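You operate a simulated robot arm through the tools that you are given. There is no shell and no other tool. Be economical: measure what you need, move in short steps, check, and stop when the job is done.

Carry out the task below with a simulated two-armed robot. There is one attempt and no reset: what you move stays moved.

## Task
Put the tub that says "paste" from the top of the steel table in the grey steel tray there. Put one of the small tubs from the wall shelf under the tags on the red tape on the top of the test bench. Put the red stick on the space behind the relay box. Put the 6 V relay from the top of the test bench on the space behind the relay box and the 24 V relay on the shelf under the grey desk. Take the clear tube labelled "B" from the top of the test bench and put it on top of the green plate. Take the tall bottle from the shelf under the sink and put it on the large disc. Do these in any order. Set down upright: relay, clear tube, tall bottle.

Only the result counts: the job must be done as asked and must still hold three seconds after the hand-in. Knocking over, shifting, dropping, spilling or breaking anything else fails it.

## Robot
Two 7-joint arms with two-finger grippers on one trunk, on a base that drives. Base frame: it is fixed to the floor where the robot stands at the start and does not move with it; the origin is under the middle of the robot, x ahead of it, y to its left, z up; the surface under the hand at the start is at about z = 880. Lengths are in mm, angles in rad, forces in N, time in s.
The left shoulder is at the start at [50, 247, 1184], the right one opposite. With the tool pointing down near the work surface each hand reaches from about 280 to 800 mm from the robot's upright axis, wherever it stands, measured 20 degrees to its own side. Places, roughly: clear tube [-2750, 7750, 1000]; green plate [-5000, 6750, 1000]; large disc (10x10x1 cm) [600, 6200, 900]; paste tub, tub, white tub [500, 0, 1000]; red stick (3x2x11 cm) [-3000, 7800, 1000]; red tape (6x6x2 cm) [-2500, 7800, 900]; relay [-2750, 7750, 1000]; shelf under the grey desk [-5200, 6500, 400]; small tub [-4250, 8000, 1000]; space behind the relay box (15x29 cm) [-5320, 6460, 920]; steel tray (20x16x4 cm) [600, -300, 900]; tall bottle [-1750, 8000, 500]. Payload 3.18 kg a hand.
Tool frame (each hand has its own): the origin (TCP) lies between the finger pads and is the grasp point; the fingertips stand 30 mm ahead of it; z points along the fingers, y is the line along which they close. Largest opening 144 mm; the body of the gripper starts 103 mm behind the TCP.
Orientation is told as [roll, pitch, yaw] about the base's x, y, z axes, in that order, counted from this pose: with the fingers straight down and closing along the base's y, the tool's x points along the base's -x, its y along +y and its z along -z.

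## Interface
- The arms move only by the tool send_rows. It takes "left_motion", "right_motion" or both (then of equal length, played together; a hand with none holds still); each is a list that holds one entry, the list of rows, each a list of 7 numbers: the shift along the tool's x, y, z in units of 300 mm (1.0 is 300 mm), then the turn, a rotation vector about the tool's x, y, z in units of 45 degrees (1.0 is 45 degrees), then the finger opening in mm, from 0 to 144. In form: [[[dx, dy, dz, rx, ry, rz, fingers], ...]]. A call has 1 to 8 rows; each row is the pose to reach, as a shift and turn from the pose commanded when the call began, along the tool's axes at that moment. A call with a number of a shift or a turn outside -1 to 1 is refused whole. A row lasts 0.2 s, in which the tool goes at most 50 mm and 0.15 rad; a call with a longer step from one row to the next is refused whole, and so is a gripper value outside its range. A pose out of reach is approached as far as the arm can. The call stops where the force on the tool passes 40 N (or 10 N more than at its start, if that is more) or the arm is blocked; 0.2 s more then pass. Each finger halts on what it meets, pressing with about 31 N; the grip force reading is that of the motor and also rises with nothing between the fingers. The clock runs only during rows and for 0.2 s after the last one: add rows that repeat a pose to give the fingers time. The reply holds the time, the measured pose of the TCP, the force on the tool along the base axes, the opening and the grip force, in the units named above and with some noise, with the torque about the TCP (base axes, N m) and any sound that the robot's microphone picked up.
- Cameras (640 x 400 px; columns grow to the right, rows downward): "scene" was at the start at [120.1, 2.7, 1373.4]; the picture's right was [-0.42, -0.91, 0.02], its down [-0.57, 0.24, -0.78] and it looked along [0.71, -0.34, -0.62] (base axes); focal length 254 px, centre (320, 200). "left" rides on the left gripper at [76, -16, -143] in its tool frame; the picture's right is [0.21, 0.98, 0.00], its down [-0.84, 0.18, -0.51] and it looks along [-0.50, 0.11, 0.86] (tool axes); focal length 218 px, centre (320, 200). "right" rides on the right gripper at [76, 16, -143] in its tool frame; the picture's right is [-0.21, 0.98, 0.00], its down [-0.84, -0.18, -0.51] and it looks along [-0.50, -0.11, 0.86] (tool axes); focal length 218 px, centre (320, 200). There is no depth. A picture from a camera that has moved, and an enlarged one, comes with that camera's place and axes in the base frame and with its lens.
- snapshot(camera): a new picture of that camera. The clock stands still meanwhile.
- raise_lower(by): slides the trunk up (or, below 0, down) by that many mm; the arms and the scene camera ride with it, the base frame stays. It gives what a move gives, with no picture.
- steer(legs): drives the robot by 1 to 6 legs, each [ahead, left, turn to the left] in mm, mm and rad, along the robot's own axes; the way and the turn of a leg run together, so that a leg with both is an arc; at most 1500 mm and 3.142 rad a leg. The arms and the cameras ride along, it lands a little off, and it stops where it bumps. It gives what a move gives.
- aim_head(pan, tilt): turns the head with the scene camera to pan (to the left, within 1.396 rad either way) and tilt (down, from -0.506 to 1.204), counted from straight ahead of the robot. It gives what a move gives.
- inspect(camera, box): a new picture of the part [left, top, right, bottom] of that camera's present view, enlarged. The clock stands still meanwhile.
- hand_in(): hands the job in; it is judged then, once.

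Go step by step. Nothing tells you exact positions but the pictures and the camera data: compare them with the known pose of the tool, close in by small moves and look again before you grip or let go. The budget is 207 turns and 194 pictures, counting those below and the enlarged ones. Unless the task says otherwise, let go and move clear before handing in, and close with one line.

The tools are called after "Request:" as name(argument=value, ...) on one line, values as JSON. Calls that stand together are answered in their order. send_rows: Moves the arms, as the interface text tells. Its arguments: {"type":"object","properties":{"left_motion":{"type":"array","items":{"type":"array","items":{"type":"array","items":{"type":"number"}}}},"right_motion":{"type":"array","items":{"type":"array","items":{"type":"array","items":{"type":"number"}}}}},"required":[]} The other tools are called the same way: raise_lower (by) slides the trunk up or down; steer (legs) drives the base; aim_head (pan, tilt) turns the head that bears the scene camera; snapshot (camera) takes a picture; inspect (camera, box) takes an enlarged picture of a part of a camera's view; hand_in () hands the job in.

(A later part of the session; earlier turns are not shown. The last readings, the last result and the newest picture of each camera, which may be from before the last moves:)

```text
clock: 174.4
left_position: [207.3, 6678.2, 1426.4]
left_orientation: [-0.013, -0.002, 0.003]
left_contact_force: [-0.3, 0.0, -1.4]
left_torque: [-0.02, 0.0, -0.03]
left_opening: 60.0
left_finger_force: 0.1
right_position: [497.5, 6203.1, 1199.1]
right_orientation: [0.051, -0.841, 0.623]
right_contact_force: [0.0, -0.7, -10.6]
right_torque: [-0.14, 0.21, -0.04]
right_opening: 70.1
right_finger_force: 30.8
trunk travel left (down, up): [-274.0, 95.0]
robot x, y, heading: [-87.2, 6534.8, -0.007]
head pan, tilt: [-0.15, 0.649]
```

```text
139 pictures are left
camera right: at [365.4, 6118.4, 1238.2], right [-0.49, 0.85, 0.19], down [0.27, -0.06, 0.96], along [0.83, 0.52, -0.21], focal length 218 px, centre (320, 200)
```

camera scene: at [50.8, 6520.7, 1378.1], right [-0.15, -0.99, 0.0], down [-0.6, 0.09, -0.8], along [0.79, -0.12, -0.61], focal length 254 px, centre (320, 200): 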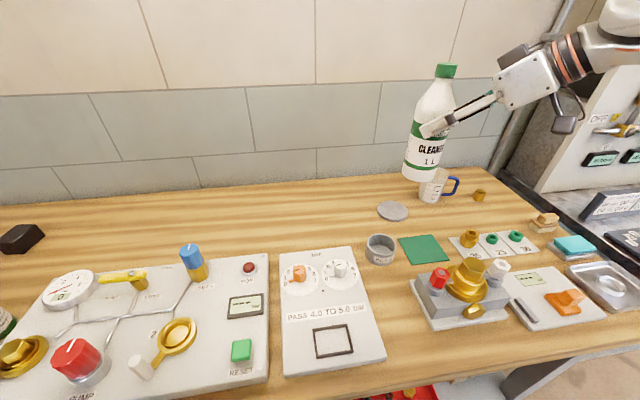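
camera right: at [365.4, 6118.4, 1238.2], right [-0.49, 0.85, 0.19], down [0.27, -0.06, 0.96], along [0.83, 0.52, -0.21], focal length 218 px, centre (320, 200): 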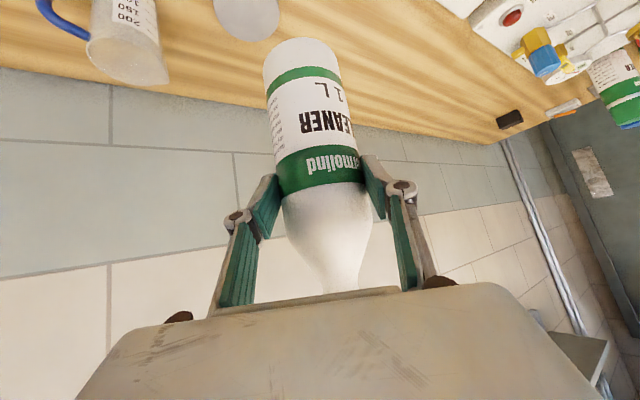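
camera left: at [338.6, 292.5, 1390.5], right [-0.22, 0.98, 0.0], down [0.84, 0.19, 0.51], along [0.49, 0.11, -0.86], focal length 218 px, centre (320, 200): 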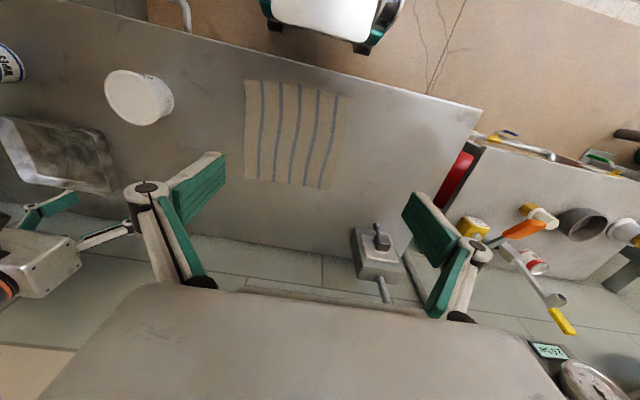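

Triangulating from both cameras, the disc is at (614, 6211) with its top at z≈880. Moving the bottle over it, still high.

Request:
send_rows(right_motion=[[[-0.074, -0.069, 0.083, 0, 0, 0, 50], [-0.148, -0.137, 0.165, 0, 0, 0, 50], [-0.222, -0.206, 0.248, 0, 0, 0, 50], [-0.222, -0.206, 0.248, 0, 0, 0, 50]]])

Request:
snapshot(camera="scene")

Request:
snapshot(camera="right")

```text
clock: 175.4
left_position: [207.1, 6677.4, 1427.2]
left_orientation: [-0.014, -0.004, 0.0]
left_contact_force: [-0.7, 0.4, 0.6]
left_torque: [-0.04, -0.04, 0.02]
left_opening: 60.2
left_finger_force: 0.0
right_position: [607.4, 6206.1, 1193.9]
right_orientation: [0.056, -0.849, 0.624]
right_contact_force: [0.5, 0.7, -9.2]
right_torque: [-0.22, 0.19, 0.0]
right_opening: 69.8
right_finger_force: 31.2
right hand out of reach, approached as far as the arm can: row 3, 4
trunk travel left (down, up): [-274.0, 95.0]
robot x, y, heading: [-87.0, 6534.2, -0.009]
head pan, tilt: [-0.15, 0.649]
```

```text
138 pictures are left
camera scene: at [49.4, 6520.9, 1378.2], right [-0.15, -0.99, 0.0], down [-0.6, 0.09, -0.8], along [0.79, -0.12, -0.6], focal length 254 px, centre (320, 200)
```

scene: 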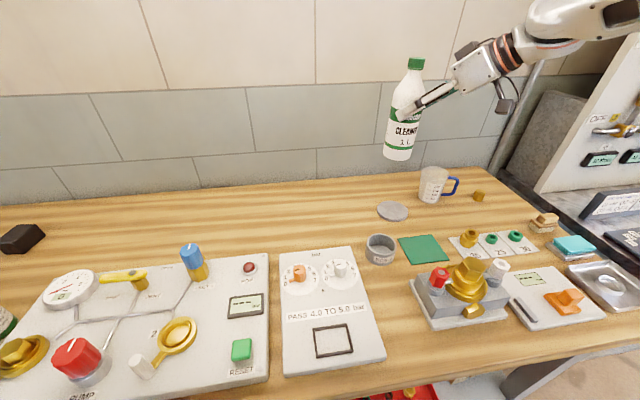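

```text
137 pictures are left
camera right: at [475.4, 6120.5, 1231.4], right [-0.49, 0.85, 0.19], down [0.27, -0.06, 0.96], along [0.83, 0.53, -0.2], focal length 218 px, centre (320, 200)
```

right: 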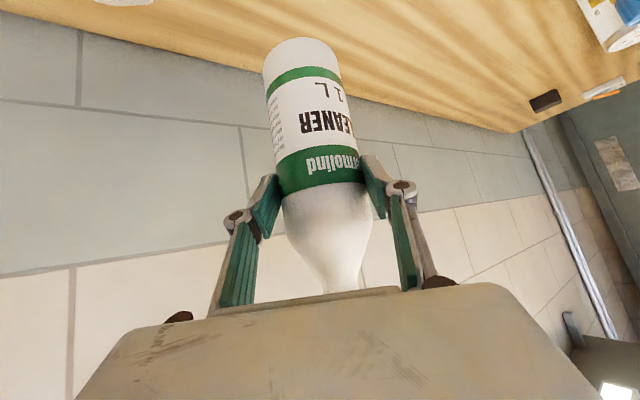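

Over the disc as far as the hand pose tells. Lowering to about 40 mm above and then comparing.

Request:
send_rows(right_motion=[[[0.09, 0, 0.083, 0, 0, 0, 50], [0.18, 0, 0.167, 0, 0, 0, 50], [0.27, 0, 0.25, 0, 0, 0, 50], [0.36, 0, 0.333, 0, 0, 0, 50], [0.36, 0, 0.333, 0, 0, 0, 50]]])

Request:
inspect(camera="scene", box=[320, 90, 480, 270])

Request:
snapshot(camera="right")

```text
clock: 176.6
left_position: [207.3, 6677.8, 1426.8]
left_orientation: [-0.012, -0.002, 0.003]
left_contact_force: [0.2, 0.6, 0.8]
left_torque: [-0.05, -0.02, 0.05]
left_opening: 60.1
left_finger_force: 0.1
right_position: [607.5, 6210.1, 1044.5]
right_orientation: [0.049, -0.842, 0.623]
right_contact_force: [0.0, -0.4, -10.8]
right_torque: [-0.16, 0.21, -0.03]
right_opening: 70.0
right_finger_force: 31.6
trunk travel left (down, up): [-274.0, 95.0]
robot x, y, heading: [-85.6, 6531.2, -0.007]
head pan, tilt: [-0.15, 0.649]
```

```text
2.22 times, centred on (400, 180) of scene
camera zoom: at [49.8, 6521.1, 1378.2], right [-0.15, -0.99, 0.0], down [-0.6, 0.09, -0.8], along [0.79, -0.12, -0.6], focal length 565 px, centre (142, 244)
```

zoom: 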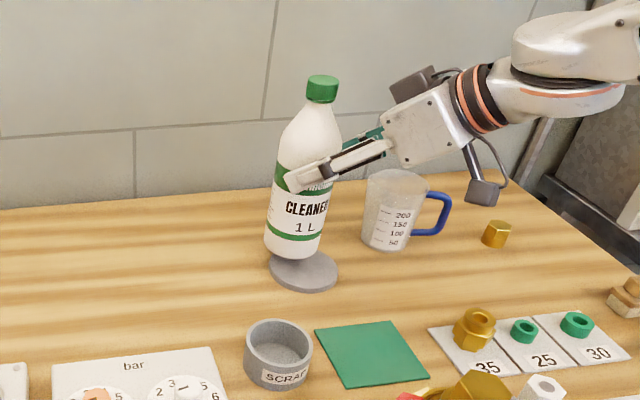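

```text
135 pictures are left
camera right: at [474.2, 6126.1, 1083.7], right [-0.49, 0.85, 0.19], down [0.27, -0.06, 0.96], along [0.83, 0.52, -0.21], focal length 218 px, centre (320, 200)
```

right: 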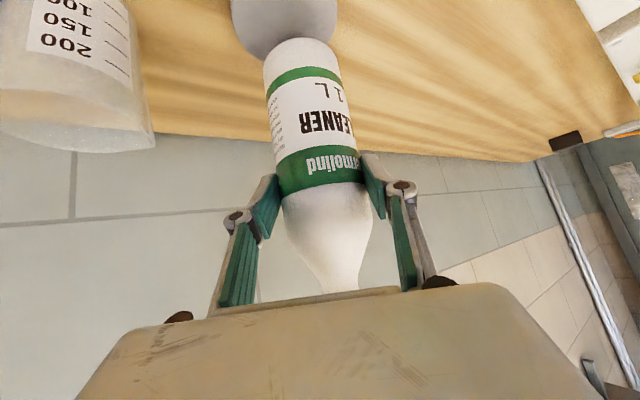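

Both cameras agree roughly: the bottle needs to shift about (+5, -13) mm. I'll do that and lower 25 mm.

Request:
send_rows(right_motion=[[[0.0, -0.045, 0, 0, 0, 0, 50], [0.035, -0.045, 0.023, 0, 0, 0, 50], [0.07, -0.045, 0.047, 0, 0, 0, 50], [0.07, -0.045, 0.047, 0, 0, 0, 50]]])

Request:
inspect(camera="scene", box=[340, 130, 440, 230])

Request:
snapshot(camera="right")

```text
clock: 177.6
left_position: [208.0, 6678.1, 1427.2]
left_orientation: [-0.012, -0.002, 0.005]
left_contact_force: [-0.6, 0.5, -0.6]
left_torque: [-0.02, -0.03, -0.01]
left_opening: 60.0
left_finger_force: 0.0
right_position: [613.9, 6199.3, 1022.1]
right_orientation: [0.05, -0.843, 0.624]
right_contact_force: [0.5, -0.2, -5.7]
right_torque: [-0.3, -0.03, 0.01]
right_opening: 70.0
right_finger_force: 30.9
trunk travel left (down, up): [-274.0, 95.0]
robot x, y, heading: [-85.9, 6532.5, -0.012]
head pan, tilt: [-0.15, 0.649]
```

```text
4.00 times, centred on (390, 180) of scene
camera zoom: at [50.1, 6520.7, 1378.2], right [-0.15, -0.99, 0.0], down [-0.6, 0.09, -0.8], along [0.79, -0.12, -0.6], focal length 1018 px, centre (40, 280)
```

zoom: 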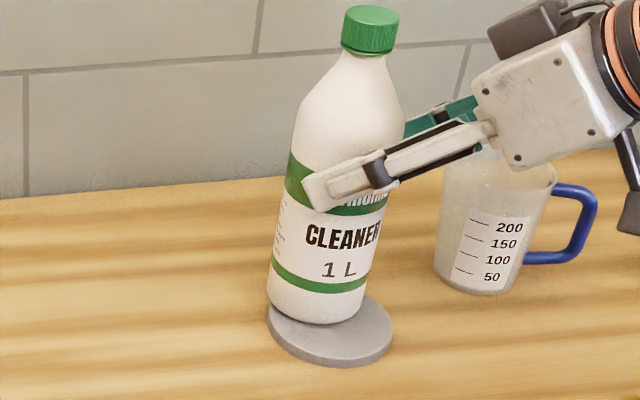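

```text
133 pictures are left
camera right: at [480.3, 6114.4, 1059.9], right [-0.49, 0.85, 0.19], down [0.27, -0.06, 0.96], along [0.83, 0.52, -0.21], focal length 218 px, centre (320, 200)
```

right: 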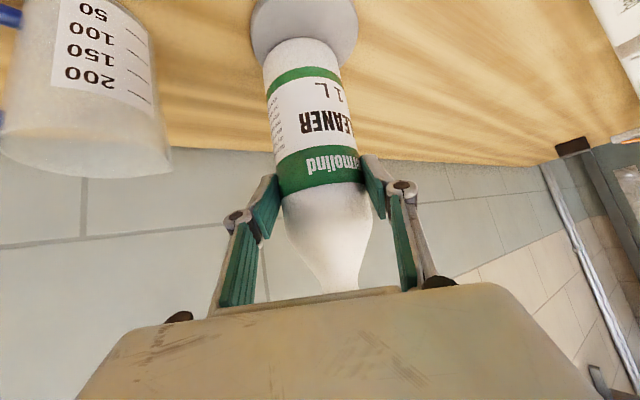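

The force shows the bottle just touching, so the disc top is at z≈900, and the bottle stands ~30 mm too far back on it. Lifting 12 mm and shifting back.

Request:
send_rows(right_motion=[[[-0.03, 0, -0.027, 0, 0, 0, 50], [0.005, 0.012, -0.066, 0, 0, 0, 50], [0.041, 0.023, -0.106, 0, 0, 0, 50], [0.041, 0.023, -0.106, 0, 0, 0, 50]]])

Request:
inspect(camera="scene", box=[340, 130, 440, 230])

Request:
snapshot(camera="right")

```text
clock: 178.6
left_position: [208.0, 6677.6, 1426.7]
left_orientation: [-0.011, -0.001, 0.002]
left_contact_force: [1.0, 0.4, 0.0]
left_torque: [0.02, 0.01, 0.01]
left_opening: 60.1
left_finger_force: 0.1
right_position: [582.9, 6185.0, 1032.8]
right_orientation: [0.051, -0.841, 0.623]
right_contact_force: [-0.4, 0.3, -11.4]
right_torque: [-0.16, 0.2, -0.02]
right_opening: 70.0
right_finger_force: 31.2
trunk travel left (down, up): [-274.0, 95.0]
robot x, y, heading: [-87.5, 6531.0, -0.014]
head pan, tilt: [-0.15, 0.649]
```

```text
4.00 times, centred on (390, 180) of scene
camera zoom: at [50.8, 6520.7, 1378.0], right [-0.15, -0.99, 0.0], down [-0.6, 0.09, -0.8], along [0.79, -0.12, -0.61], focal length 1018 px, centre (40, 280)
```

zoom: 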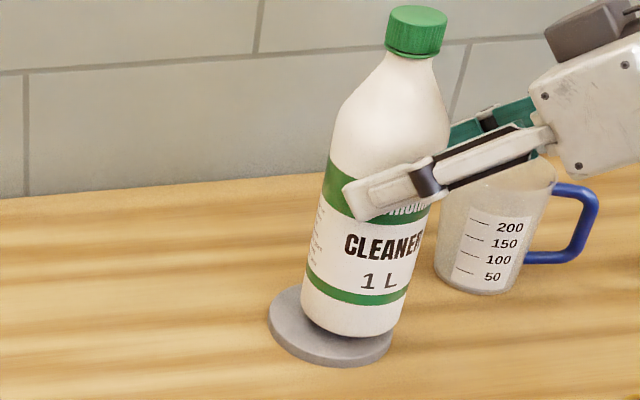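

```text
131 pictures are left
camera right: at [449.9, 6100.3, 1071.2], right [-0.49, 0.85, 0.19], down [0.27, -0.06, 0.96], along [0.83, 0.52, -0.21], focal length 218 px, centre (320, 200)
```

right: 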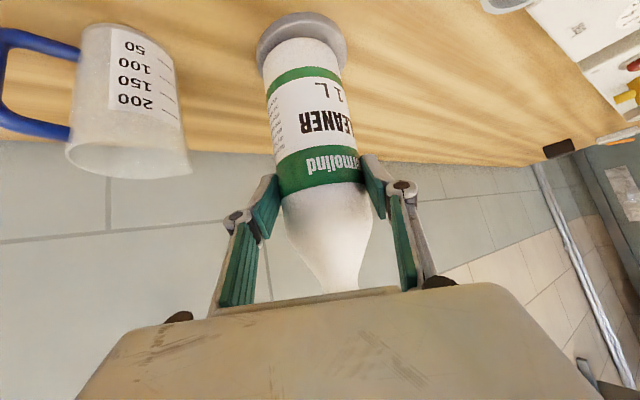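

Nearly centred now; a final shift of (+9, +7) mm, then lowering to contact.

Request:
send_rows(right_motion=[[[-0.025, 0, 0.028, 0, 0, 0, 50], [-0.01, 0, 0.041, 0, 0, 0, 50], [-0.003, 0, 0.048, 0, 0, 0, 50], [0.001, 0, 0.051, 0, 0, 0, 50], [0.001, 0, 0.051, 0, 0, 0, 50]]])

Request:
inspect(camera="scene", box=[340, 130, 440, 230])

```text
clock: 179.8
left_position: [206.6, 6677.7, 1427.6]
left_orientation: [-0.012, -0.002, 0.003]
left_contact_force: [0.2, -0.1, -0.7]
left_torque: [0.01, -0.02, 0.01]
left_opening: 60.2
left_finger_force: 0.1
right_position: [592.9, 6192.2, 1022.2]
right_orientation: [0.051, -0.84, 0.623]
right_contact_force: [-0.4, 0.0, -9.8]
right_torque: [-0.13, 0.19, 0.01]
right_opening: 70.0
right_finger_force: 30.9
trunk travel left (down, up): [-274.0, 95.0]
robot x, y, heading: [-90.2, 6531.4, 0.005]
head pan, tilt: [-0.15, 0.649]
```

```text
4.00 times, centred on (390, 180) of scene
camera zoom: at [50.5, 6520.5, 1378.0], right [-0.15, -0.99, 0.0], down [-0.6, 0.09, -0.8], along [0.79, -0.12, -0.61], focal length 1018 px, centre (40, 280)
```

zoom: 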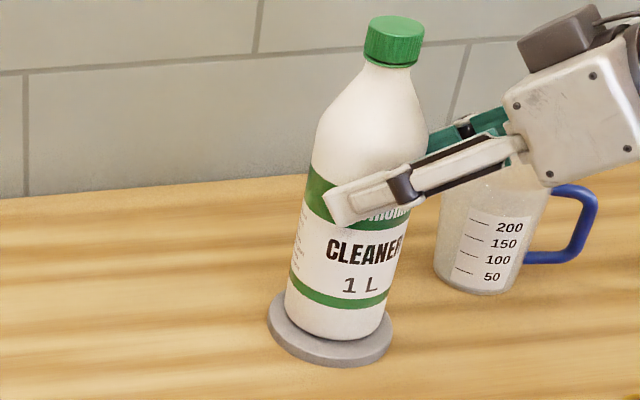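

Looks centred. Last millimetres down until the weight transfers.

Request:
send_rows(right_motion=[[[0.004, 0, 0.0035, 0, 0, 0, 50], [0.0075, 0, 0.0067, 0, 0, 0, 50], [0.0075, 0, 0.0067, 0, 0, 0, 50]]])

```text
clock: 180.6
left_position: [206.6, 6677.0, 1427.8]
left_orientation: [-0.013, -0.003, 0.002]
left_contact_force: [0.1, 0.6, 0.5]
left_torque: [0.02, 0.04, 0.02]
left_opening: 60.0
left_finger_force: 0.1
right_position: [594.2, 6191.6, 1020.7]
right_orientation: [0.047, -0.845, 0.624]
right_contact_force: [-1.3, -2.3, -2.3]
right_torque: [-0.56, -0.03, -0.09]
right_opening: 69.9
right_finger_force: 31.2
trunk travel left (down, up): [-274.0, 95.0]
robot x, y, heading: [-88.6, 6536.5, -0.006]
head pan, tilt: [-0.15, 0.649]
```

Weight mostly on the disc; one more mm, then release and withdraw along the tool axis.

Request:
send_rows(right_motion=[[[0.002, 0, 0.002, 0, 0, 0, 50], [0.002, 0, 0.002, 0, 0, 0, 72], [0.002, 0, 0.002, 0, 0, 0, 90], [0.002, 0, 0.002, 0, 0, 0, 100], [0.002, 0, 0.002, 0, 0, 0, 100]]])

Request:
snapshot(camera="right")

```text
clock: 181.8
left_position: [207.1, 6677.9, 1426.9]
left_orientation: [-0.012, -0.004, 0.003]
left_contact_force: [-0.3, -0.2, -0.1]
left_torque: [0.03, 0.01, -0.02]
left_opening: 59.9
left_finger_force: 0.0
right_position: [593.8, 6192.0, 1018.5]
right_orientation: [0.05, -0.843, 0.625]
right_contact_force: [-0.6, -0.3, -0.4]
right_torque: [-0.01, -0.03, -0.01]
right_opening: 100.0
right_finger_force: 0.0
trunk travel left (down, up): [-274.0, 95.0]
robot x, y, heading: [-89.5, 6527.2, -0.006]
head pan, tilt: [-0.15, 0.649]
```

```text
129 pictures are left
camera right: at [460.0, 6108.6, 1058.2], right [-0.49, 0.85, 0.19], down [0.27, -0.06, 0.96], along [0.83, 0.52, -0.21], focal length 218 px, centre (320, 200)
```

right: 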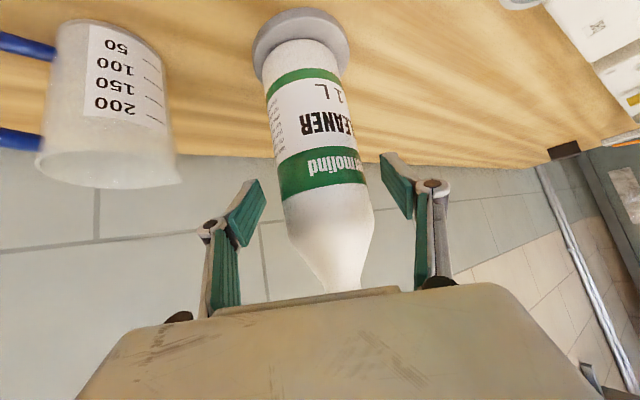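

Released cleanly. Withdrawing along the tool axis.

Request:
send_rows(right_motion=[[[0, 0, -0.1, 0, 0, 0, 100], [0, 0, -0.25, 0, 0, 0, 100], [0, 0, -0.4, 0, 0, 0, 100], [0, 0, -0.55, 0, 0, 0, 100], [0, 0, -0.7, 0, 0, 0, 100]]])

Request:
snapshot(camera="scene")

```text
clock: 183.0
left_position: [204.5, 6678.1, 1428.3]
left_orientation: [-0.012, -0.004, 0.0]
left_contact_force: [0.0, -0.2, 0.3]
left_torque: [0.03, -0.05, -0.02]
left_opening: 60.1
left_finger_force: 0.1
right_position: [470.2, 6093.6, 1161.1]
right_orientation: [0.049, -0.844, 0.626]
right_contact_force: [0.3, 0.0, -1.2]
right_torque: [0.01, -0.01, -0.02]
right_opening: 100.0
right_finger_force: 0.0
trunk travel left (down, up): [-274.0, 95.0]
robot x, y, heading: [-90.3, 6529.9, -0.008]
head pan, tilt: [-0.15, 0.649]
```

```text
128 pictures are left
camera scene: at [47.8, 6520.6, 1378.4], right [-0.15, -0.99, 0.0], down [-0.6, 0.09, -0.8], along [0.79, -0.12, -0.6], focal length 254 px, centre (320, 200)
```

scene: 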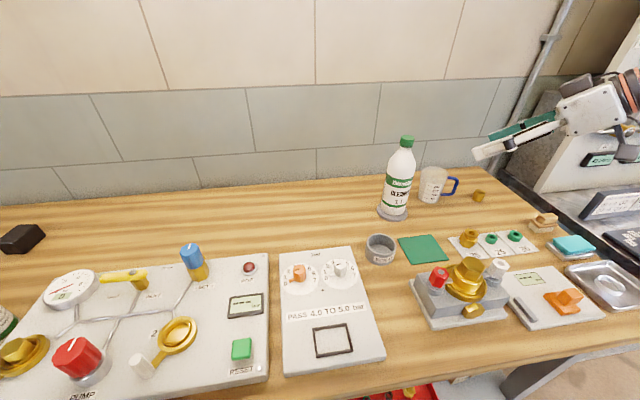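

Bottle stands on the disc. Backing away and bringing both hands to neutral, tool-down poses.

Request:
steer(legs=[[-600, 0, 0]])

Request:
send_rows(left_motion=[[[0, 0, 0.13, 0, 0, 0, 100], [0, 0, 0.26, 0, 0, 0, 100], [0, 0, 0.39, 0, 0, 0, 100], [0, 0, 0.52, 0, 0, 0, 100], [0, 0, 0.65, 0, 0, 0, 100], [0, 0, 0.78, 0, 0, 0, 100], [0, 0, 0.85, 0, 0, 0, 100], [0, 0, 0.85, 0, 0, 0, 100]]], right_motion=[[[0, 0, 0, 0, 0.13, 0, 100], [0, 0, 0, 0, 0.26, 0, 100], [0, 0, 0, 0, 0.4, 0, 100], [0, 0, 0, 0, 0.53, 0, 100], [0, 0, 0, 0, 0.66, 0, 100], [0, 0, 0, 0, 0.8, 0, 100], [0, 0, 0, 0, 0.93, 0, 100], [0, 0, 0, 0, 1.0, 0, 100]]])

```text
clock: 186.5
left_position: [-416.7, 6680.7, 1427.6]
left_orientation: [-0.012, -0.005, -0.014]
left_contact_force: [0.2, 0.0, 0.2]
left_torque: [0.02, -0.03, 0.0]
left_opening: 60.1
left_finger_force: 0.1
right_position: [-162.1, 6091.3, 1160.2]
right_orientation: [0.049, -0.844, 0.606]
right_contact_force: [-0.7, 0.0, 0.2]
right_torque: [-0.02, -0.01, -0.02]
right_opening: 99.9
right_finger_force: 0.1
trunk travel left (down, up): [-274.0, 95.0]
robot x, y, heading: [-714.0, 6541.3, -0.023]
head pan, tilt: [-0.15, 0.649]
```

```text
clock: 188.3
left_position: [-418.7, 6680.4, 1170.9]
left_orientation: [-0.014, -0.003, -0.015]
left_contact_force: [-0.7, 0.2, 0.2]
left_torque: [-0.05, -0.02, 0.01]
left_opening: 99.6
left_finger_force: 0.0
right_position: [-146.7, 5997.8, 1219.7]
right_orientation: [0.146, -0.088, 0.636]
right_contact_force: [0.2, 0.8, 0.8]
right_torque: [-0.03, -0.06, -0.05]
right_opening: 100.0
right_finger_force: 0.1
right hand out of reach, approached as far as the arm can: row 3, 4, 5, 6, 7, 8
trunk travel left (down, up): [-274.0, 95.0]
robot x, y, heading: [-716.6, 6541.6, -0.02]
head pan, tilt: [-0.15, 0.649]
```

Request:
send_rows(right_motion=[[[-0.02, 0.12, 0.03, 0, 0, 0.1, 100], [-0.04, 0.24, 0.06, 0, 0, 0.2, 100], [-0.06, 0.36, 0.09, 0, 0, 0.3, 100], [-0.08, 0.48, 0.12, 0, 0, 0.4, 100], [-0.1, 0.6, 0.15, 0, 0, 0.5, 100], [-0.12, 0.72, 0.18, 0, 0, 0.6, 100], [-0.14, 0.84, 0.21, 0, 0, 0.7, 100], [-0.16, 0.97, 0.23, 0, 0, 0.81, 100]]])

```text
clock: 190.1
left_position: [-421.1, 6683.3, 1171.3]
left_orientation: [-0.013, -0.005, -0.015]
left_contact_force: [-0.8, 0.7, -0.3]
left_torque: [-0.08, -0.12, 0.03]
left_opening: 99.9
left_finger_force: 0.0
right_position: [-316.4, 6217.5, 1290.9]
right_orientation: [0.287, -0.005, 0.001]
right_contact_force: [-0.6, 0.5, 0.7]
right_torque: [-0.12, -0.09, -0.03]
right_opening: 100.1
right_finger_force: 0.0
right hand out of reach, approached as far as the arm can: row 1, 2, 3, 4, 5, 6, 7, 8
trunk travel left (down, up): [-274.0, 95.0]
robot x, y, heading: [-714.2, 6542.4, -0.019]
head pan, tilt: [-0.15, 0.649]
```

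Request:
send_rows(right_motion=[[[0, 0, 0.1, 0.09, 0, 0, 100], [0, 0, 0.2, 0.18, 0, 0, 100], [0, 0, 0.3, 0.27, 0, 0, 100], [0, 0, 0.4, 0.366, 0, 0, 100], [0, 0, 0.45, 0.366, 0, 0, 100]]])

```text
clock: 191.3
left_position: [-417.0, 6678.4, 1169.8]
left_orientation: [-0.011, -0.001, -0.016]
left_contact_force: [1.0, -1.1, -0.7]
left_torque: [0.09, 0.04, 0.0]
left_opening: 99.7
left_finger_force: 0.1
right_position: [-355.0, 6238.7, 1317.8]
right_orientation: [0.117, 0.019, 0.006]
right_contact_force: [-0.1, -0.8, -0.5]
right_torque: [0.07, 0.08, 0.01]
right_opening: 99.9
right_finger_force: 0.0
right hand out of reach, approached as far as the arm can: row 1, 2, 3, 4, 5
trunk travel left (down, up): [-274.0, 95.0]
robot x, y, heading: [-710.9, 6542.3, -0.026]
head pan, tilt: [-0.15, 0.649]
```

Request:
send_rows(right_motion=[[[-0.1, -0.1, 0.05, 0.05, 0, 0, 100], [-0.2, -0.2, 0.1, 0.1, 0, 0, 100], [-0.25, -0.3, 0.2, 0.15, 0, 0, 100], [-0.25, -0.35, 0.33, 0.15, 0, 0, 100], [-0.25, -0.35, 0.45, 0.15, 0, 0, 100], [-0.25, -0.35, 0.55, 0.15, 0, 0, 100]]])

Request:
snapshot(camera="scene")

```text
clock: 192.7
left_position: [-419.0, 6679.7, 1171.5]
left_orientation: [-0.012, -0.004, -0.014]
left_contact_force: [1.0, -0.1, 0.1]
left_torque: [0.03, -0.03, -0.03]
left_opening: 99.8
left_finger_force: 0.1
right_position: [-292.9, 6112.0, 1333.7]
right_orientation: [0.052, 0.058, 0.011]
right_contact_force: [-0.4, 0.2, -0.1]
right_torque: [-0.01, -0.03, 0.01]
right_opening: 99.9
right_finger_force: 0.0
right hand out of reach, approached as far as the arm can: row 1, 2, 3, 4, 5, 6
trunk travel left (down, up): [-274.0, 95.0]
robot x, y, heading: [-712.6, 6540.4, -0.025]
head pan, tilt: [-0.15, 0.649]
```

```text
127 pictures are left
camera scene: at [-576.7, 6526.6, 1378.1], right [-0.17, -0.99, 0.0], down [-0.6, 0.1, -0.8], along [0.78, -0.14, -0.6], focal length 254 px, centre (320, 200)
```

scene: 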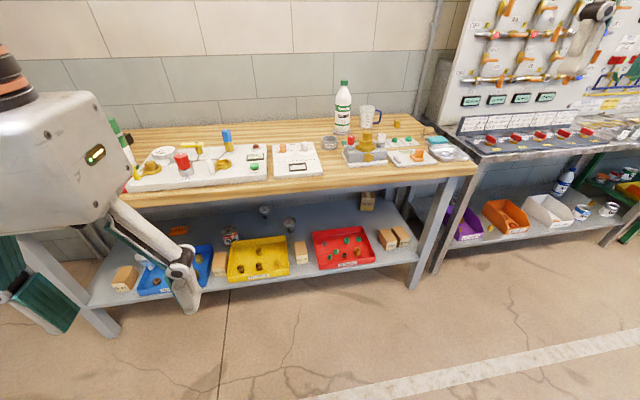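

Request:
send_rows(right_motion=[[[0, 0, 0, 0, 0, -0.15, 100], [0, 0, 0, 0, 0, -0.3, 100], [0, 0, 0.05, 0, 0, -0.45, 100], [0, 0, 0.15, 0, 0, -0.6, 100], [0, 0, 0.28, 0, 0, -0.76, 100], [0, 0, 0.4, 0, 0, -0.76, 100], [0, 0, 0.5, 0, 0, -0.76, 100]]])

```text
clock: 194.3
left_position: [-417.0, 6681.0, 1170.5]
left_orientation: [-0.013, -0.002, -0.014]
left_contact_force: [1.1, 0.0, -0.4]
left_torque: [0.04, -0.01, 0.01]
left_opening: 100.1
left_finger_force: 0.1
right_position: [-303.0, 6098.0, 1327.6]
right_orientation: [0.085, 0.019, 0.607]
right_contact_force: [0.8, -0.3, 0.5]
right_torque: [-0.01, 0.04, 0.03]
right_opening: 99.7
right_finger_force: 0.0
right hand out of reach, approached as far as the arm can: row 3, 4, 5, 6, 7
trunk travel left (down, up): [-274.0, 95.0]
robot x, y, heading: [-716.1, 6538.6, -0.021]
head pan, tilt: [-0.15, 0.649]
```

Request:
send_rows(right_motion=[[[-0.04, -0.05, 0.05, 0, -0.15, 0, 100], [-0.08, -0.1, 0.12, 0, -0.3, 0, 100], [-0.12, -0.16, 0.24, 0, -0.45, 0, 100], [-0.16, -0.21, 0.36, 0, -0.6, 0, 100], [-0.2, -0.27, 0.48, 0, -0.7, 0, 100], [-0.24, -0.32, 0.6, 0, -0.7, 0, 100], [-0.28, -0.38, 0.72, 0, -0.7, 0, 100], [-0.317, -0.42, 0.83, 0, -0.7, 0, 100]]])

```text
clock: 196.1
left_position: [-417.7, 6680.0, 1170.3]
left_orientation: [-0.013, -0.003, -0.013]
left_contact_force: [0.3, -1.2, 0.1]
left_torque: [0.02, 0.04, 0.0]
left_opening: 99.9
left_finger_force: 0.0
right_position: [-166.2, 6060.9, 1061.0]
right_orientation: [0.087, -0.53, 0.558]
right_contact_force: [1.1, 0.3, 0.5]
right_torque: [0.02, 0.03, 0.02]
right_opening: 99.9
right_finger_force: 0.0
right hand out of reach, approached as far as the arm can: row 1, 2, 3, 4, 5, 6
trunk travel left (down, up): [-274.0, 95.0]
robot x, y, heading: [-713.1, 6539.3, -0.018]
head pan, tilt: [-0.15, 0.649]
```

Request:
send_rows(right_motion=[[[0.05, 0, 0.08, 0, 0, 0, 100], [0.1, 0, 0.17, 0, 0.05, 0, 100], [0.15, 0, 0.26, 0, 0.15, 0, 100], [0.18, 0, 0.32, 0, 0.25, 0, 100], [0.18, 0, 0.32, 0, 0.4, 0, 100], [0.18, 0, 0.32, 0, 0.55, 0, 100], [0.18, 0, 0.32, 0, 0.67, 0, 100], [0.18, 0, 0.32, 0, 0.67, 0, 100]]])

```text
clock: 197.9
left_position: [-416.5, 6680.9, 1170.5]
left_orientation: [-0.01, -0.001, -0.015]
left_contact_force: [0.0, 0.4, -0.1]
left_torque: [0.05, 0.03, 0.03]
left_opening: 100.0
left_finger_force: 0.0
right_position: [-154.8, 5947.0, 936.5]
right_orientation: [0.159, -0.078, 0.596]
right_contact_force: [0.7, 0.0, 0.9]
right_torque: [0.04, 0.02, 0.01]
right_opening: 100.2
right_finger_force: 0.0
right hand out of reach, approached as far as the arm can: row 4, 5, 6, 7, 8
trunk travel left (down, up): [-274.0, 95.0]
robot x, y, heading: [-713.8, 6544.1, -0.016]
head pan, tilt: [-0.15, 0.649]
```

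The right arm's elbow is in a low configuration where the tool can't go fully vertical; I'll keep it tilted and use the left arm for vertical work. Parking the right arm and driving to the test bench.

Request:
send_rows(right_motion=[[[0, 0, -0.13, 0, -0.1, 0, 100], [0, 0.1, -0.25, 0, -0.2, 0, 100], [0.02, 0.2, -0.36, 0, -0.3, 0, 100], [0.04, 0.3, -0.47, 0, -0.4, 0, 100], [0.06, 0.36, -0.58, 0, -0.5, 0, 100], [0.06, 0.36, -0.66, 0, -0.6, 0, 100]]])

Request:
steer(legs=[[0, 0, 1.588], [500, 0, 0], [0, 1450, 0]])

Request:
aim_head(pan=0.35, tilt=0.7)

Request:
snapshot(camera="scene")

```text
clock: 199.3
left_position: [-418.7, 6680.9, 1171.6]
left_orientation: [-0.012, -0.002, -0.016]
left_contact_force: [-0.4, -0.1, 0.0]
left_torque: [0.01, 0.0, -0.02]
left_opening: 99.9
left_finger_force: 0.2
right_position: [-226.4, 5991.9, 1145.4]
right_orientation: [0.185, -0.546, 0.514]
right_contact_force: [0.5, -0.1, -0.2]
right_torque: [0.0, 0.03, 0.0]
right_opening: 99.8
right_finger_force: 0.0
trunk travel left (down, up): [-274.0, 95.0]
robot x, y, heading: [-709.2, 6542.7, -0.023]
head pan, tilt: [-0.15, 0.649]
```

```text
clock: 218.3
left_position: [-2283.1, 7277.5, 1171.3]
left_orientation: [-0.011, -0.004, 1.616]
left_contact_force: [0.4, 0.5, 1.1]
left_torque: [0.0, 0.0, 0.0]
left_opening: 99.9
left_finger_force: 0.1
right_position: [-1608.5, 7510.2, 1147.3]
right_orientation: [0.183, -0.546, 2.142]
right_contact_force: [0.8, 0.8, -0.4]
right_torque: [0.05, 0.01, -0.01]
right_opening: 99.9
right_finger_force: 0.1
trunk travel left (down, up): [-274.0, 95.0]
robot x, y, heading: [-2128.9, 6991.0, 1.612]
head pan, tilt: [-0.15, 0.649]
```

```text
clock: 219.2
left_position: [-2284.6, 7277.1, 1171.2]
left_orientation: [-0.013, -0.003, 1.616]
left_contact_force: [-0.2, -0.3, -0.3]
left_torque: [-0.02, -0.02, 0.03]
left_opening: 100.0
left_finger_force: 0.0
right_position: [-1608.5, 7508.3, 1146.1]
right_orientation: [0.185, -0.546, 2.142]
right_contact_force: [-0.1, -0.4, -0.5]
right_torque: [0.01, 0.02, 0.02]
right_opening: 100.0
right_finger_force: 0.1
trunk travel left (down, up): [-274.0, 95.0]
robot x, y, heading: [-2130.4, 6989.8, 1.608]
head pan, tilt: [0.351, 0.7]
```

```text
126 pictures are left
camera scene: at [-2163.1, 7123.5, 1373.8], right [0.93, 0.38, 0.0], down [0.24, -0.6, -0.77], along [-0.29, 0.71, -0.64], focal length 254 px, centre (320, 200)
```

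scene: 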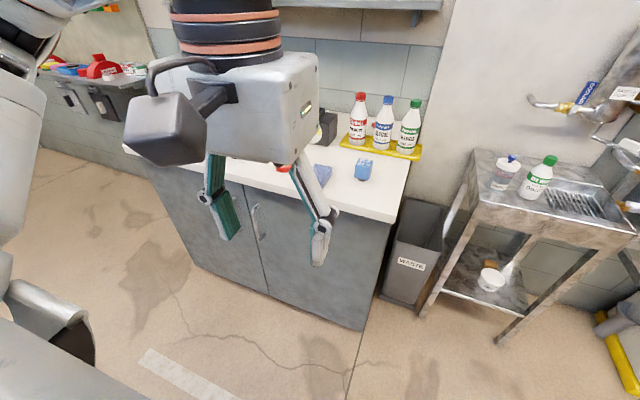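

The left hand blocks the view of the bench. I'll correct heading, strafe a bit left, move the left hand aside, and look again.

Request:
steer(legs=[[0, 0, -0.04], [0, 420, 0]])

Request:
send_rows(left_motion=[[[0, 0.15, -0.03, 0, 0, 0, 100], [0, 0.3, -0.06, 0, 0, 0, 100], [0, 0.45, -0.1, 0, 0, 0, 100], [0, 0.6, -0.13, 0, 0, 0, 100], [0, 0.75, -0.16, 0, 0, 0, 100]]])

Request:
aim_head(pan=0.0, tilt=0.6)

Request:
snapshot(camera="scene")

```text
clock: 223.8
left_position: [-2693.0, 7284.7, 1170.7]
left_orientation: [-0.011, -0.005, 1.579]
left_contact_force: [0.5, 0.0, 0.2]
left_torque: [0.02, 0.01, 0.02]
left_opening: 100.1
left_finger_force: 0.1
right_position: [-2008.0, 7491.2, 1147.1]
right_orientation: [0.184, -0.546, 2.106]
right_contact_force: [0.3, 0.9, -0.4]
right_torque: [0.02, -0.06, 0.02]
right_opening: 99.9
right_finger_force: 0.1
trunk travel left (down, up): [-274.0, 95.0]
robot x, y, heading: [-2548.5, 6990.4, 1.569]
head pan, tilt: [0.351, 0.7]
```

```text
clock: 225.0
left_position: [-2894.6, 7281.8, 1210.4]
left_orientation: [-0.012, -0.002, 1.579]
left_contact_force: [0.0, 0.4, -0.4]
left_torque: [-0.03, 0.01, -0.02]
left_opening: 100.0
left_finger_force: 0.0
left hand out of reach, approached as far as the arm can: row 5
right_position: [-2008.0, 7490.0, 1146.1]
right_orientation: [0.184, -0.544, 2.104]
right_contact_force: [0.2, 0.9, 0.1]
right_torque: [0.01, 0.05, -0.01]
right_opening: 100.2
right_finger_force: 0.1
trunk travel left (down, up): [-274.0, 95.0]
robot x, y, heading: [-2552.3, 6997.3, 1.57]
head pan, tilt: [0.351, 0.7]
```

```text
clock: 225.8
left_position: [-2894.5, 7281.3, 1209.1]
left_orientation: [-0.013, -0.002, 1.579]
left_contact_force: [-0.5, -0.5, 0.1]
left_torque: [0.0, -0.01, 0.01]
left_opening: 99.9
left_finger_force: 0.0
right_position: [-2006.9, 7488.2, 1145.8]
right_orientation: [0.187, -0.543, 2.105]
right_contact_force: [0.7, -0.1, 0.1]
right_torque: [0.02, 0.0, 0.0]
right_opening: 100.0
right_finger_force: 0.1
trunk travel left (down, up): [-274.0, 95.0]
robot x, y, heading: [-2545.6, 6995.1, 1.566]
head pan, tilt: [0.0, 0.6]
```

```text
125 pictures are left
camera scene: at [-2548.4, 7133.9, 1382.4], right [1.0, 0.0, 0.0], down [0.0, -0.57, -0.82], along [0.0, 0.82, -0.57], focal length 254 px, centre (320, 200)
```

scene: 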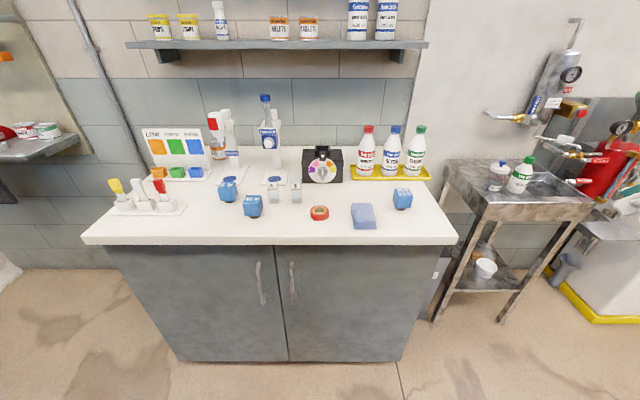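

Excellent overview of the test bench. I'll enlarge it to read the relays and tubes.

Request:
inspect(camera="scene", box=[90, 90, 300, 230])

Request:
inspect(camera="scene", box=[200, 130, 330, 230])

Request:
inspect(camera="scene", box=[290, 130, 450, 240])

```text
2.86 times, centred on (195, 160) of scene
camera zoom: at [-2548.4, 7133.9, 1382.4], right [1.0, 0.0, 0.0], down [0.0, -0.57, -0.82], along [0.0, 0.82, -0.57], focal length 727 px, centre (677, 314)
```

zoom: 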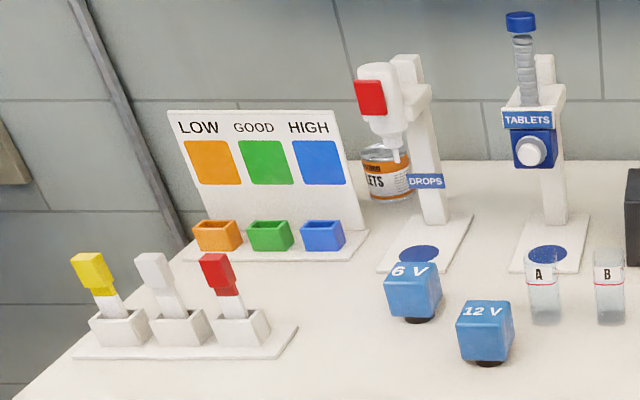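

```text
4.00 times, centred on (265, 180) of scene
camera zoom: at [-2548.4, 7133.9, 1382.4], right [1.0, 0.0, 0.0], down [0.0, -0.57, -0.82], along [0.0, 0.82, -0.57], focal length 1018 px, centre (540, 280)
```

zoom: 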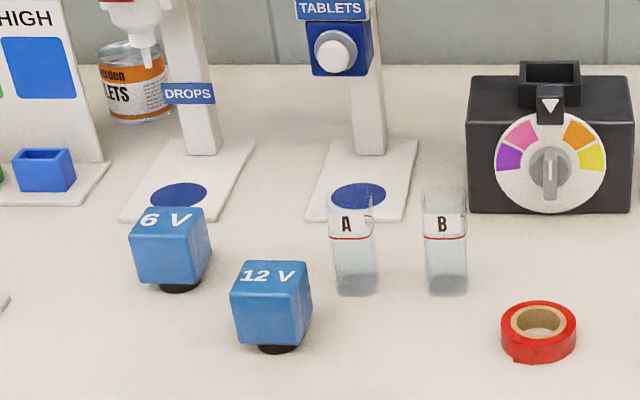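

```text
3.64 times, centred on (370, 185) of scene
camera zoom: at [-2548.4, 7133.9, 1382.4], right [1.0, 0.0, 0.0], down [0.0, -0.57, -0.82], along [0.0, 0.82, -0.57], focal length 925 px, centre (138, 254)
```

zoom: 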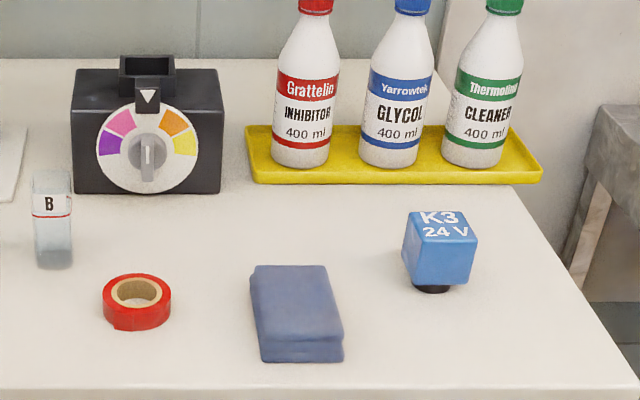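

I can read everything: 6 V at ≈(-2844, 7817), 12 V, 24 V "K3" at ≈(-2293, 7776), tube B at ≈(-2624, 7813), red tape ≈(-2549, 7739), red stick in a holder at ≈(-3027, 7768). First the 6 V relay with the left hand.

Request:
send_rows(right_motion=[[[0, 0, -0.13, 0, 0, 0, 100], [0, 0, -0.26, 0, 0, 0, 100], [0, 0, -0.4, 0, 0, 0, 100]]])

Request:
steer(legs=[[310, 105, 0]])

Request:
snapshot(camera="left")

Request:
snapshot(camera="scene")

```text
clock: 226.6
left_position: [-2894.8, 7281.0, 1210.3]
left_orientation: [-0.013, -0.003, 1.579]
left_contact_force: [-0.2, -0.3, 0.0]
left_torque: [0.06, -0.02, 0.01]
left_opening: 99.9
left_finger_force: 0.1
right_position: [-1957.9, 7450.1, 1247.5]
right_orientation: [0.184, -0.545, 2.106]
right_contact_force: [-0.1, 0.2, 0.9]
right_torque: [0.05, 0.0, 0.0]
right_opening: 99.8
right_finger_force: 0.0
trunk travel left (down, up): [-274.0, 95.0]
robot x, y, heading: [-2548.0, 6994.1, 1.568]
head pan, tilt: [0.0, 0.6]
```

```text
clock: 228.8
left_position: [-2997.3, 7588.7, 1209.3]
left_orientation: [-0.013, -0.002, 1.578]
left_contact_force: [0.8, 0.2, -0.5]
left_torque: [-0.06, 0.03, -0.01]
left_opening: 99.8
left_finger_force: 0.1
right_position: [-2060.1, 7758.2, 1246.6]
right_orientation: [0.185, -0.544, 2.106]
right_contact_force: [-0.2, 0.6, -0.5]
right_torque: [-0.05, -0.01, 0.0]
right_opening: 100.0
right_finger_force: 0.0
trunk travel left (down, up): [-274.0, 95.0]
robot x, y, heading: [-2650.4, 7300.6, 1.571]
head pan, tilt: [0.0, 0.6]
```

```text
121 pictures are left
camera left: at [-2982.8, 7511.5, 1351.8], right [-0.98, -0.22, -0.01], down [-0.19, 0.84, 0.51], along [-0.1, 0.5, -0.86], focal length 218 px, centre (320, 200)
```

left: 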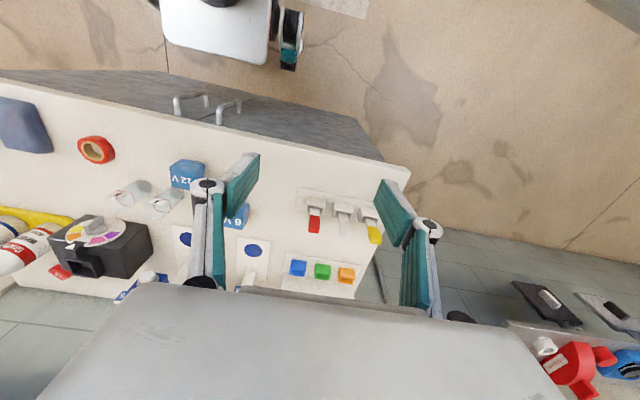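

```text
120 pictures are left
camera scene: at [-2651.1, 7441.4, 1382.4], right [1.0, 0.0, 0.0], down [0.0, -0.57, -0.82], along [0.0, 0.82, -0.57], focal length 254 px, centre (320, 200)
```

scene: 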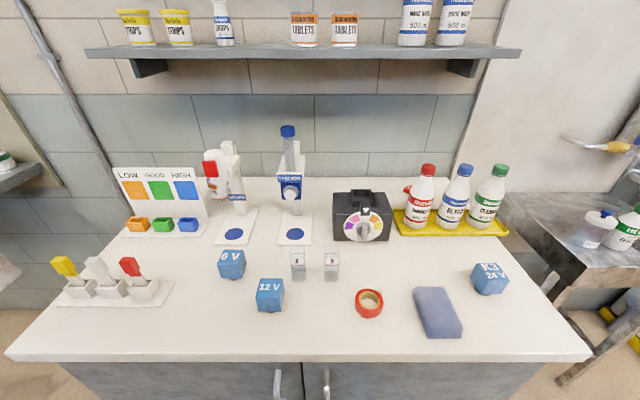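

Bench top is at z≈896 and the 6 V relay at (-2850, 7823). Enlarging to see how the relays are turned.

Request:
inspect(camera="scene", box=[205, 235, 305, 325])

Request:
send_rows(left_motion=[[[-0.13, -0.08, 0.05, 0, 0, 0, 110], [-0.26, -0.16, 0.1, 0, 0, 0, 110], [-0.39, -0.25, 0.15, 0, 0, 0, 110], [-0.52, -0.33, 0.2, 0, 0, 0, 110], [-0.65, -0.41, 0.25, 0, 0, 0, 110], [-0.76, -0.49, 0.28, 0, 0, 0, 110], [-0.76, -0.49, 0.28, 0, 0, 0, 110]]])

Request:
snapshot(camera="left")

```text
4.44 times, centred on (255, 280) of scene
camera zoom: at [-2651.1, 7441.4, 1382.4], right [1.0, 0.0, 0.0], down [0.0, -0.57, -0.82], along [0.0, 0.82, -0.57], focal length 1131 px, centre (609, -156)
```

zoom: 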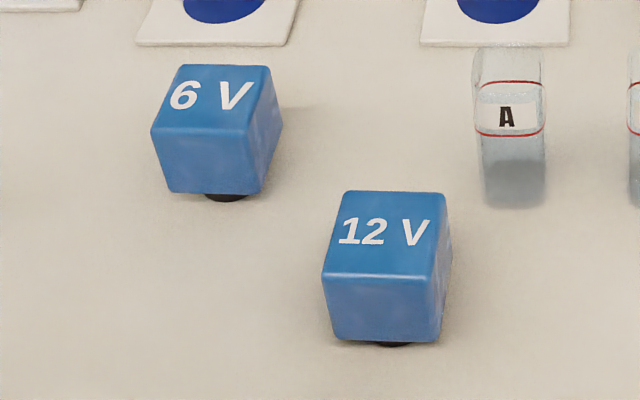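

```text
clock: 230.4
left_position: [-2850.3, 7821.4, 1129.8]
left_orientation: [-0.014, -0.002, 1.578]
left_contact_force: [-0.1, -0.1, 0.7]
left_torque: [0.02, -0.04, 0.02]
left_opening: 110.0
left_finger_force: 0.0
right_position: [-2062.3, 7757.1, 1247.5]
right_orientation: [0.185, -0.545, 2.106]
right_contact_force: [0.5, -0.8, 0.0]
right_torque: [0.0, -0.02, -0.05]
right_opening: 99.9
right_finger_force: 0.1
trunk travel left (down, up): [-274.0, 95.0]
robot x, y, heading: [-2649.2, 7297.5, 1.57]
head pan, tilt: [0.0, 0.6]
```

```text
118 pictures are left
camera left: at [-2835.7, 7743.8, 1272.4], right [-0.98, -0.22, -0.01], down [-0.19, 0.84, 0.51], along [-0.1, 0.5, -0.86], focal length 218 px, centre (320, 200)
```

left: 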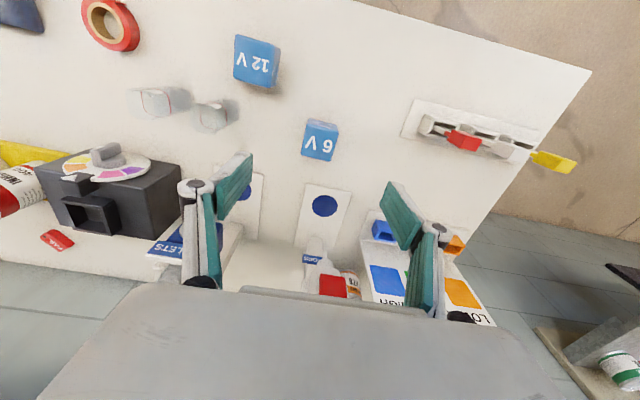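

The 6 V relay is right below the left hand and aligned. Descending around it.

Request:
send_rows(left_motion=[[[0, 0, 0.15, 0, 0, 0, 110], [0, 0, 0.3, 0, 0, 0, 110], [0, 0, 0.45, 0, 0, 0, 110], [0, 0, 0.57, 0, 0, 0, 110], [0, 0, 0.635, 0, 0, 0, 110], [0, 0, 0.635, 0, 0, 0, 110]]])

Request:
snapshot(camera="left")

```text
clock: 231.8
left_position: [-2847.6, 7817.6, 935.4]
left_orientation: [-0.012, -0.003, 1.578]
left_contact_force: [0.4, 0.1, -0.9]
left_torque: [-0.01, -0.02, 0.02]
left_opening: 109.8
left_finger_force: 0.1
right_position: [-2060.5, 7757.1, 1246.9]
right_orientation: [0.183, -0.544, 2.106]
right_contact_force: [-0.5, 0.7, -0.8]
right_torque: [-0.04, 0.01, -0.01]
right_opening: 99.7
right_finger_force: 0.1
trunk travel left (down, up): [-274.0, 95.0]
robot x, y, heading: [-2649.3, 7300.0, 1.573]
head pan, tilt: [0.0, 0.6]
```

```text
117 pictures are left
camera left: at [-2833.3, 7740.3, 1077.9], right [-0.98, -0.22, -0.01], down [-0.19, 0.84, 0.51], along [-0.1, 0.5, -0.86], focal length 218 px, centre (320, 200)
```

left: 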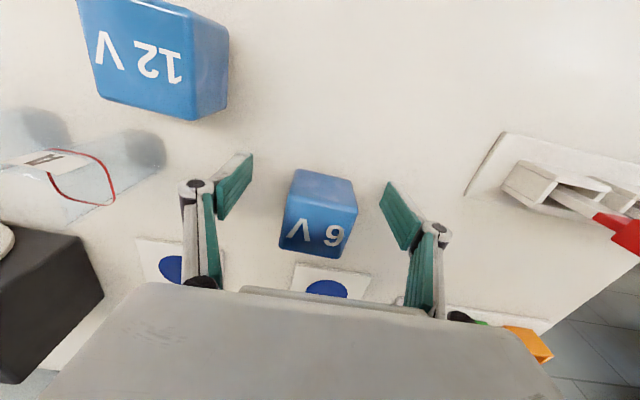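

Request:
send_rows(left_motion=[[[-0.022, 0.003, 0, 0, 0, 0, 110], [-0.022, 0.003, 0, 0, 0, 0, 80], [-0.022, 0.003, 0, 0, 0, 0, 50], [-0.022, 0.003, 0, 0, 0, 0, 40], [-0.022, 0.003, 0, 0, 0, 0, 40], [-0.022, 0.003, 0, 0, 0, 0, 40]]])

```text
clock: 233.2
left_position: [-2849.0, 7825.2, 935.8]
left_orientation: [-0.012, -0.003, 1.58]
left_contact_force: [-0.8, 0.8, 0.8]
left_torque: [0.02, 0.02, -0.04]
left_opening: 47.0
left_finger_force: 31.4
right_position: [-2061.5, 7758.5, 1248.2]
right_orientation: [0.183, -0.544, 2.105]
right_contact_force: [0.1, -0.4, 0.5]
right_torque: [0.0, 0.02, -0.02]
right_opening: 99.7
right_finger_force: 0.1
trunk travel left (down, up): [-274.0, 95.0]
robot x, y, heading: [-2649.6, 7300.4, 1.567]
head pan, tilt: [0.0, 0.6]
```

Gripped at 47 mm. Lifting.

Request:
send_rows(left_motion=[[[0, 0, -0.13, 0, 0, 0, 40], [0, 0, -0.27, 0, 0, 0, 40], [0, 0, -0.41, 0, 0, 0, 40], [0, 0, -0.55, 0, 0, 0, 40], [0.1, 0, -0.66, 0, 0, 0, 40], [0.25, 0, -0.72, 0, 0, 0, 40], [0.4, 0, -0.75, 0, 0, 0, 40]]])

Request:
snapshot(camera="left")

```text
clock: 234.8
left_position: [-2851.0, 7702.7, 1161.4]
left_orientation: [-0.013, -0.002, 1.58]
left_contact_force: [-0.7, -0.6, 0.2]
left_torque: [0.05, 0.01, 0.03]
left_opening: 46.7
left_finger_force: 30.7
right_position: [-2060.7, 7757.5, 1246.6]
right_orientation: [0.184, -0.547, 2.107]
right_contact_force: [0.5, 0.2, -0.1]
right_torque: [0.01, -0.01, -0.04]
right_opening: 99.8
right_finger_force: 0.1
trunk travel left (down, up): [-274.0, 95.0]
robot x, y, heading: [-2648.4, 7302.2, 1.575]
head pan, tilt: [0.0, 0.6]
```

```text
116 pictures are left
camera left: at [-2836.2, 7625.4, 1302.8], right [-0.98, -0.22, -0.01], down [-0.19, 0.84, 0.51], along [-0.1, 0.5, -0.86], focal length 218 px, centre (320, 200)
```

left: 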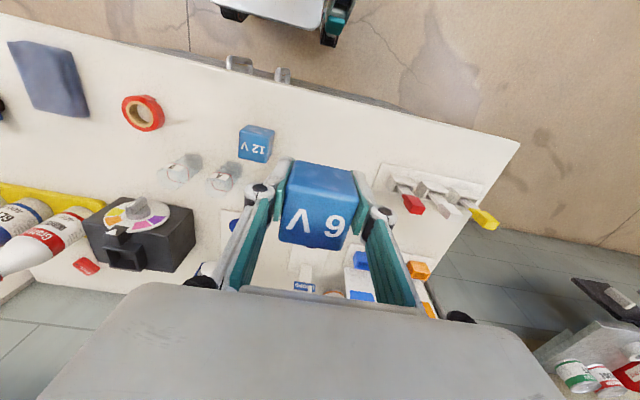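

6 V relay held. Now I'll turn the right tool to align squarely with the bench and bring it inward for the 24 V relay.

Request:
send_rows(right_motion=[[[-0.037, 0.1, 0.089, 0.07, -0.021, 0.115, 100], [-0.075, 0.2, 0.178, 0.141, -0.042, 0.229, 100], [-0.112, 0.3, 0.268, 0.212, -0.064, 0.344, 100], [-0.15, 0.4, 0.357, 0.282, -0.085, 0.458, 100], [-0.187, 0.5, 0.446, 0.353, -0.106, 0.573, 100], [-0.187, 0.5, 0.446, 0.353, -0.106, 0.573, 100]]])

Request:
inspect(camera="scene", box=[440, 240, 540, 320])

```text
clock: 236.2
left_position: [-2850.1, 7703.8, 1160.0]
left_orientation: [-0.012, -0.003, 1.578]
left_contact_force: [-0.9, 0.6, -0.7]
left_torque: [-0.01, -0.01, 0.02]
left_opening: 46.5
left_finger_force: 31.0
right_position: [-2175.9, 7799.3, 1118.0]
right_orientation: [0.309, -0.593, 1.564]
right_contact_force: [0.2, -1.2, -0.1]
right_torque: [0.02, -0.04, 0.02]
right_opening: 99.9
right_finger_force: 0.1
right hand out of reach, approached as far as the arm can: row 2, 3, 4, 5, 6
trunk travel left (down, up): [-274.0, 95.0]
robot x, y, heading: [-2645.9, 7298.0, 1.572]
head pan, tilt: [0.0, 0.6]
```

```text
5.00 times, centred on (490, 280) of scene
camera zoom: at [-2650.8, 7440.1, 1382.6], right [1.0, 0.0, 0.0], down [0.0, -0.56, -0.83], along [0.0, 0.83, -0.56], focal length 1272 px, centre (-530, -200)
```

zoom: 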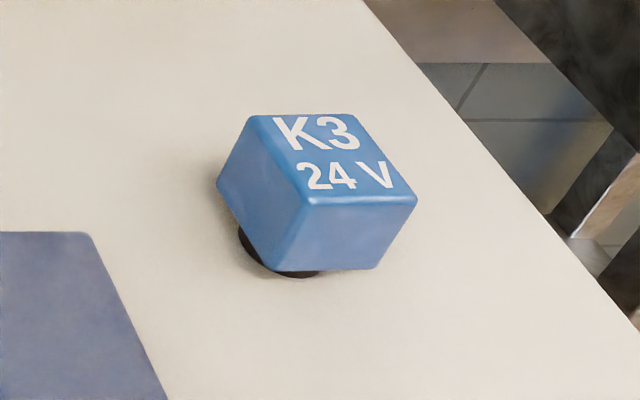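

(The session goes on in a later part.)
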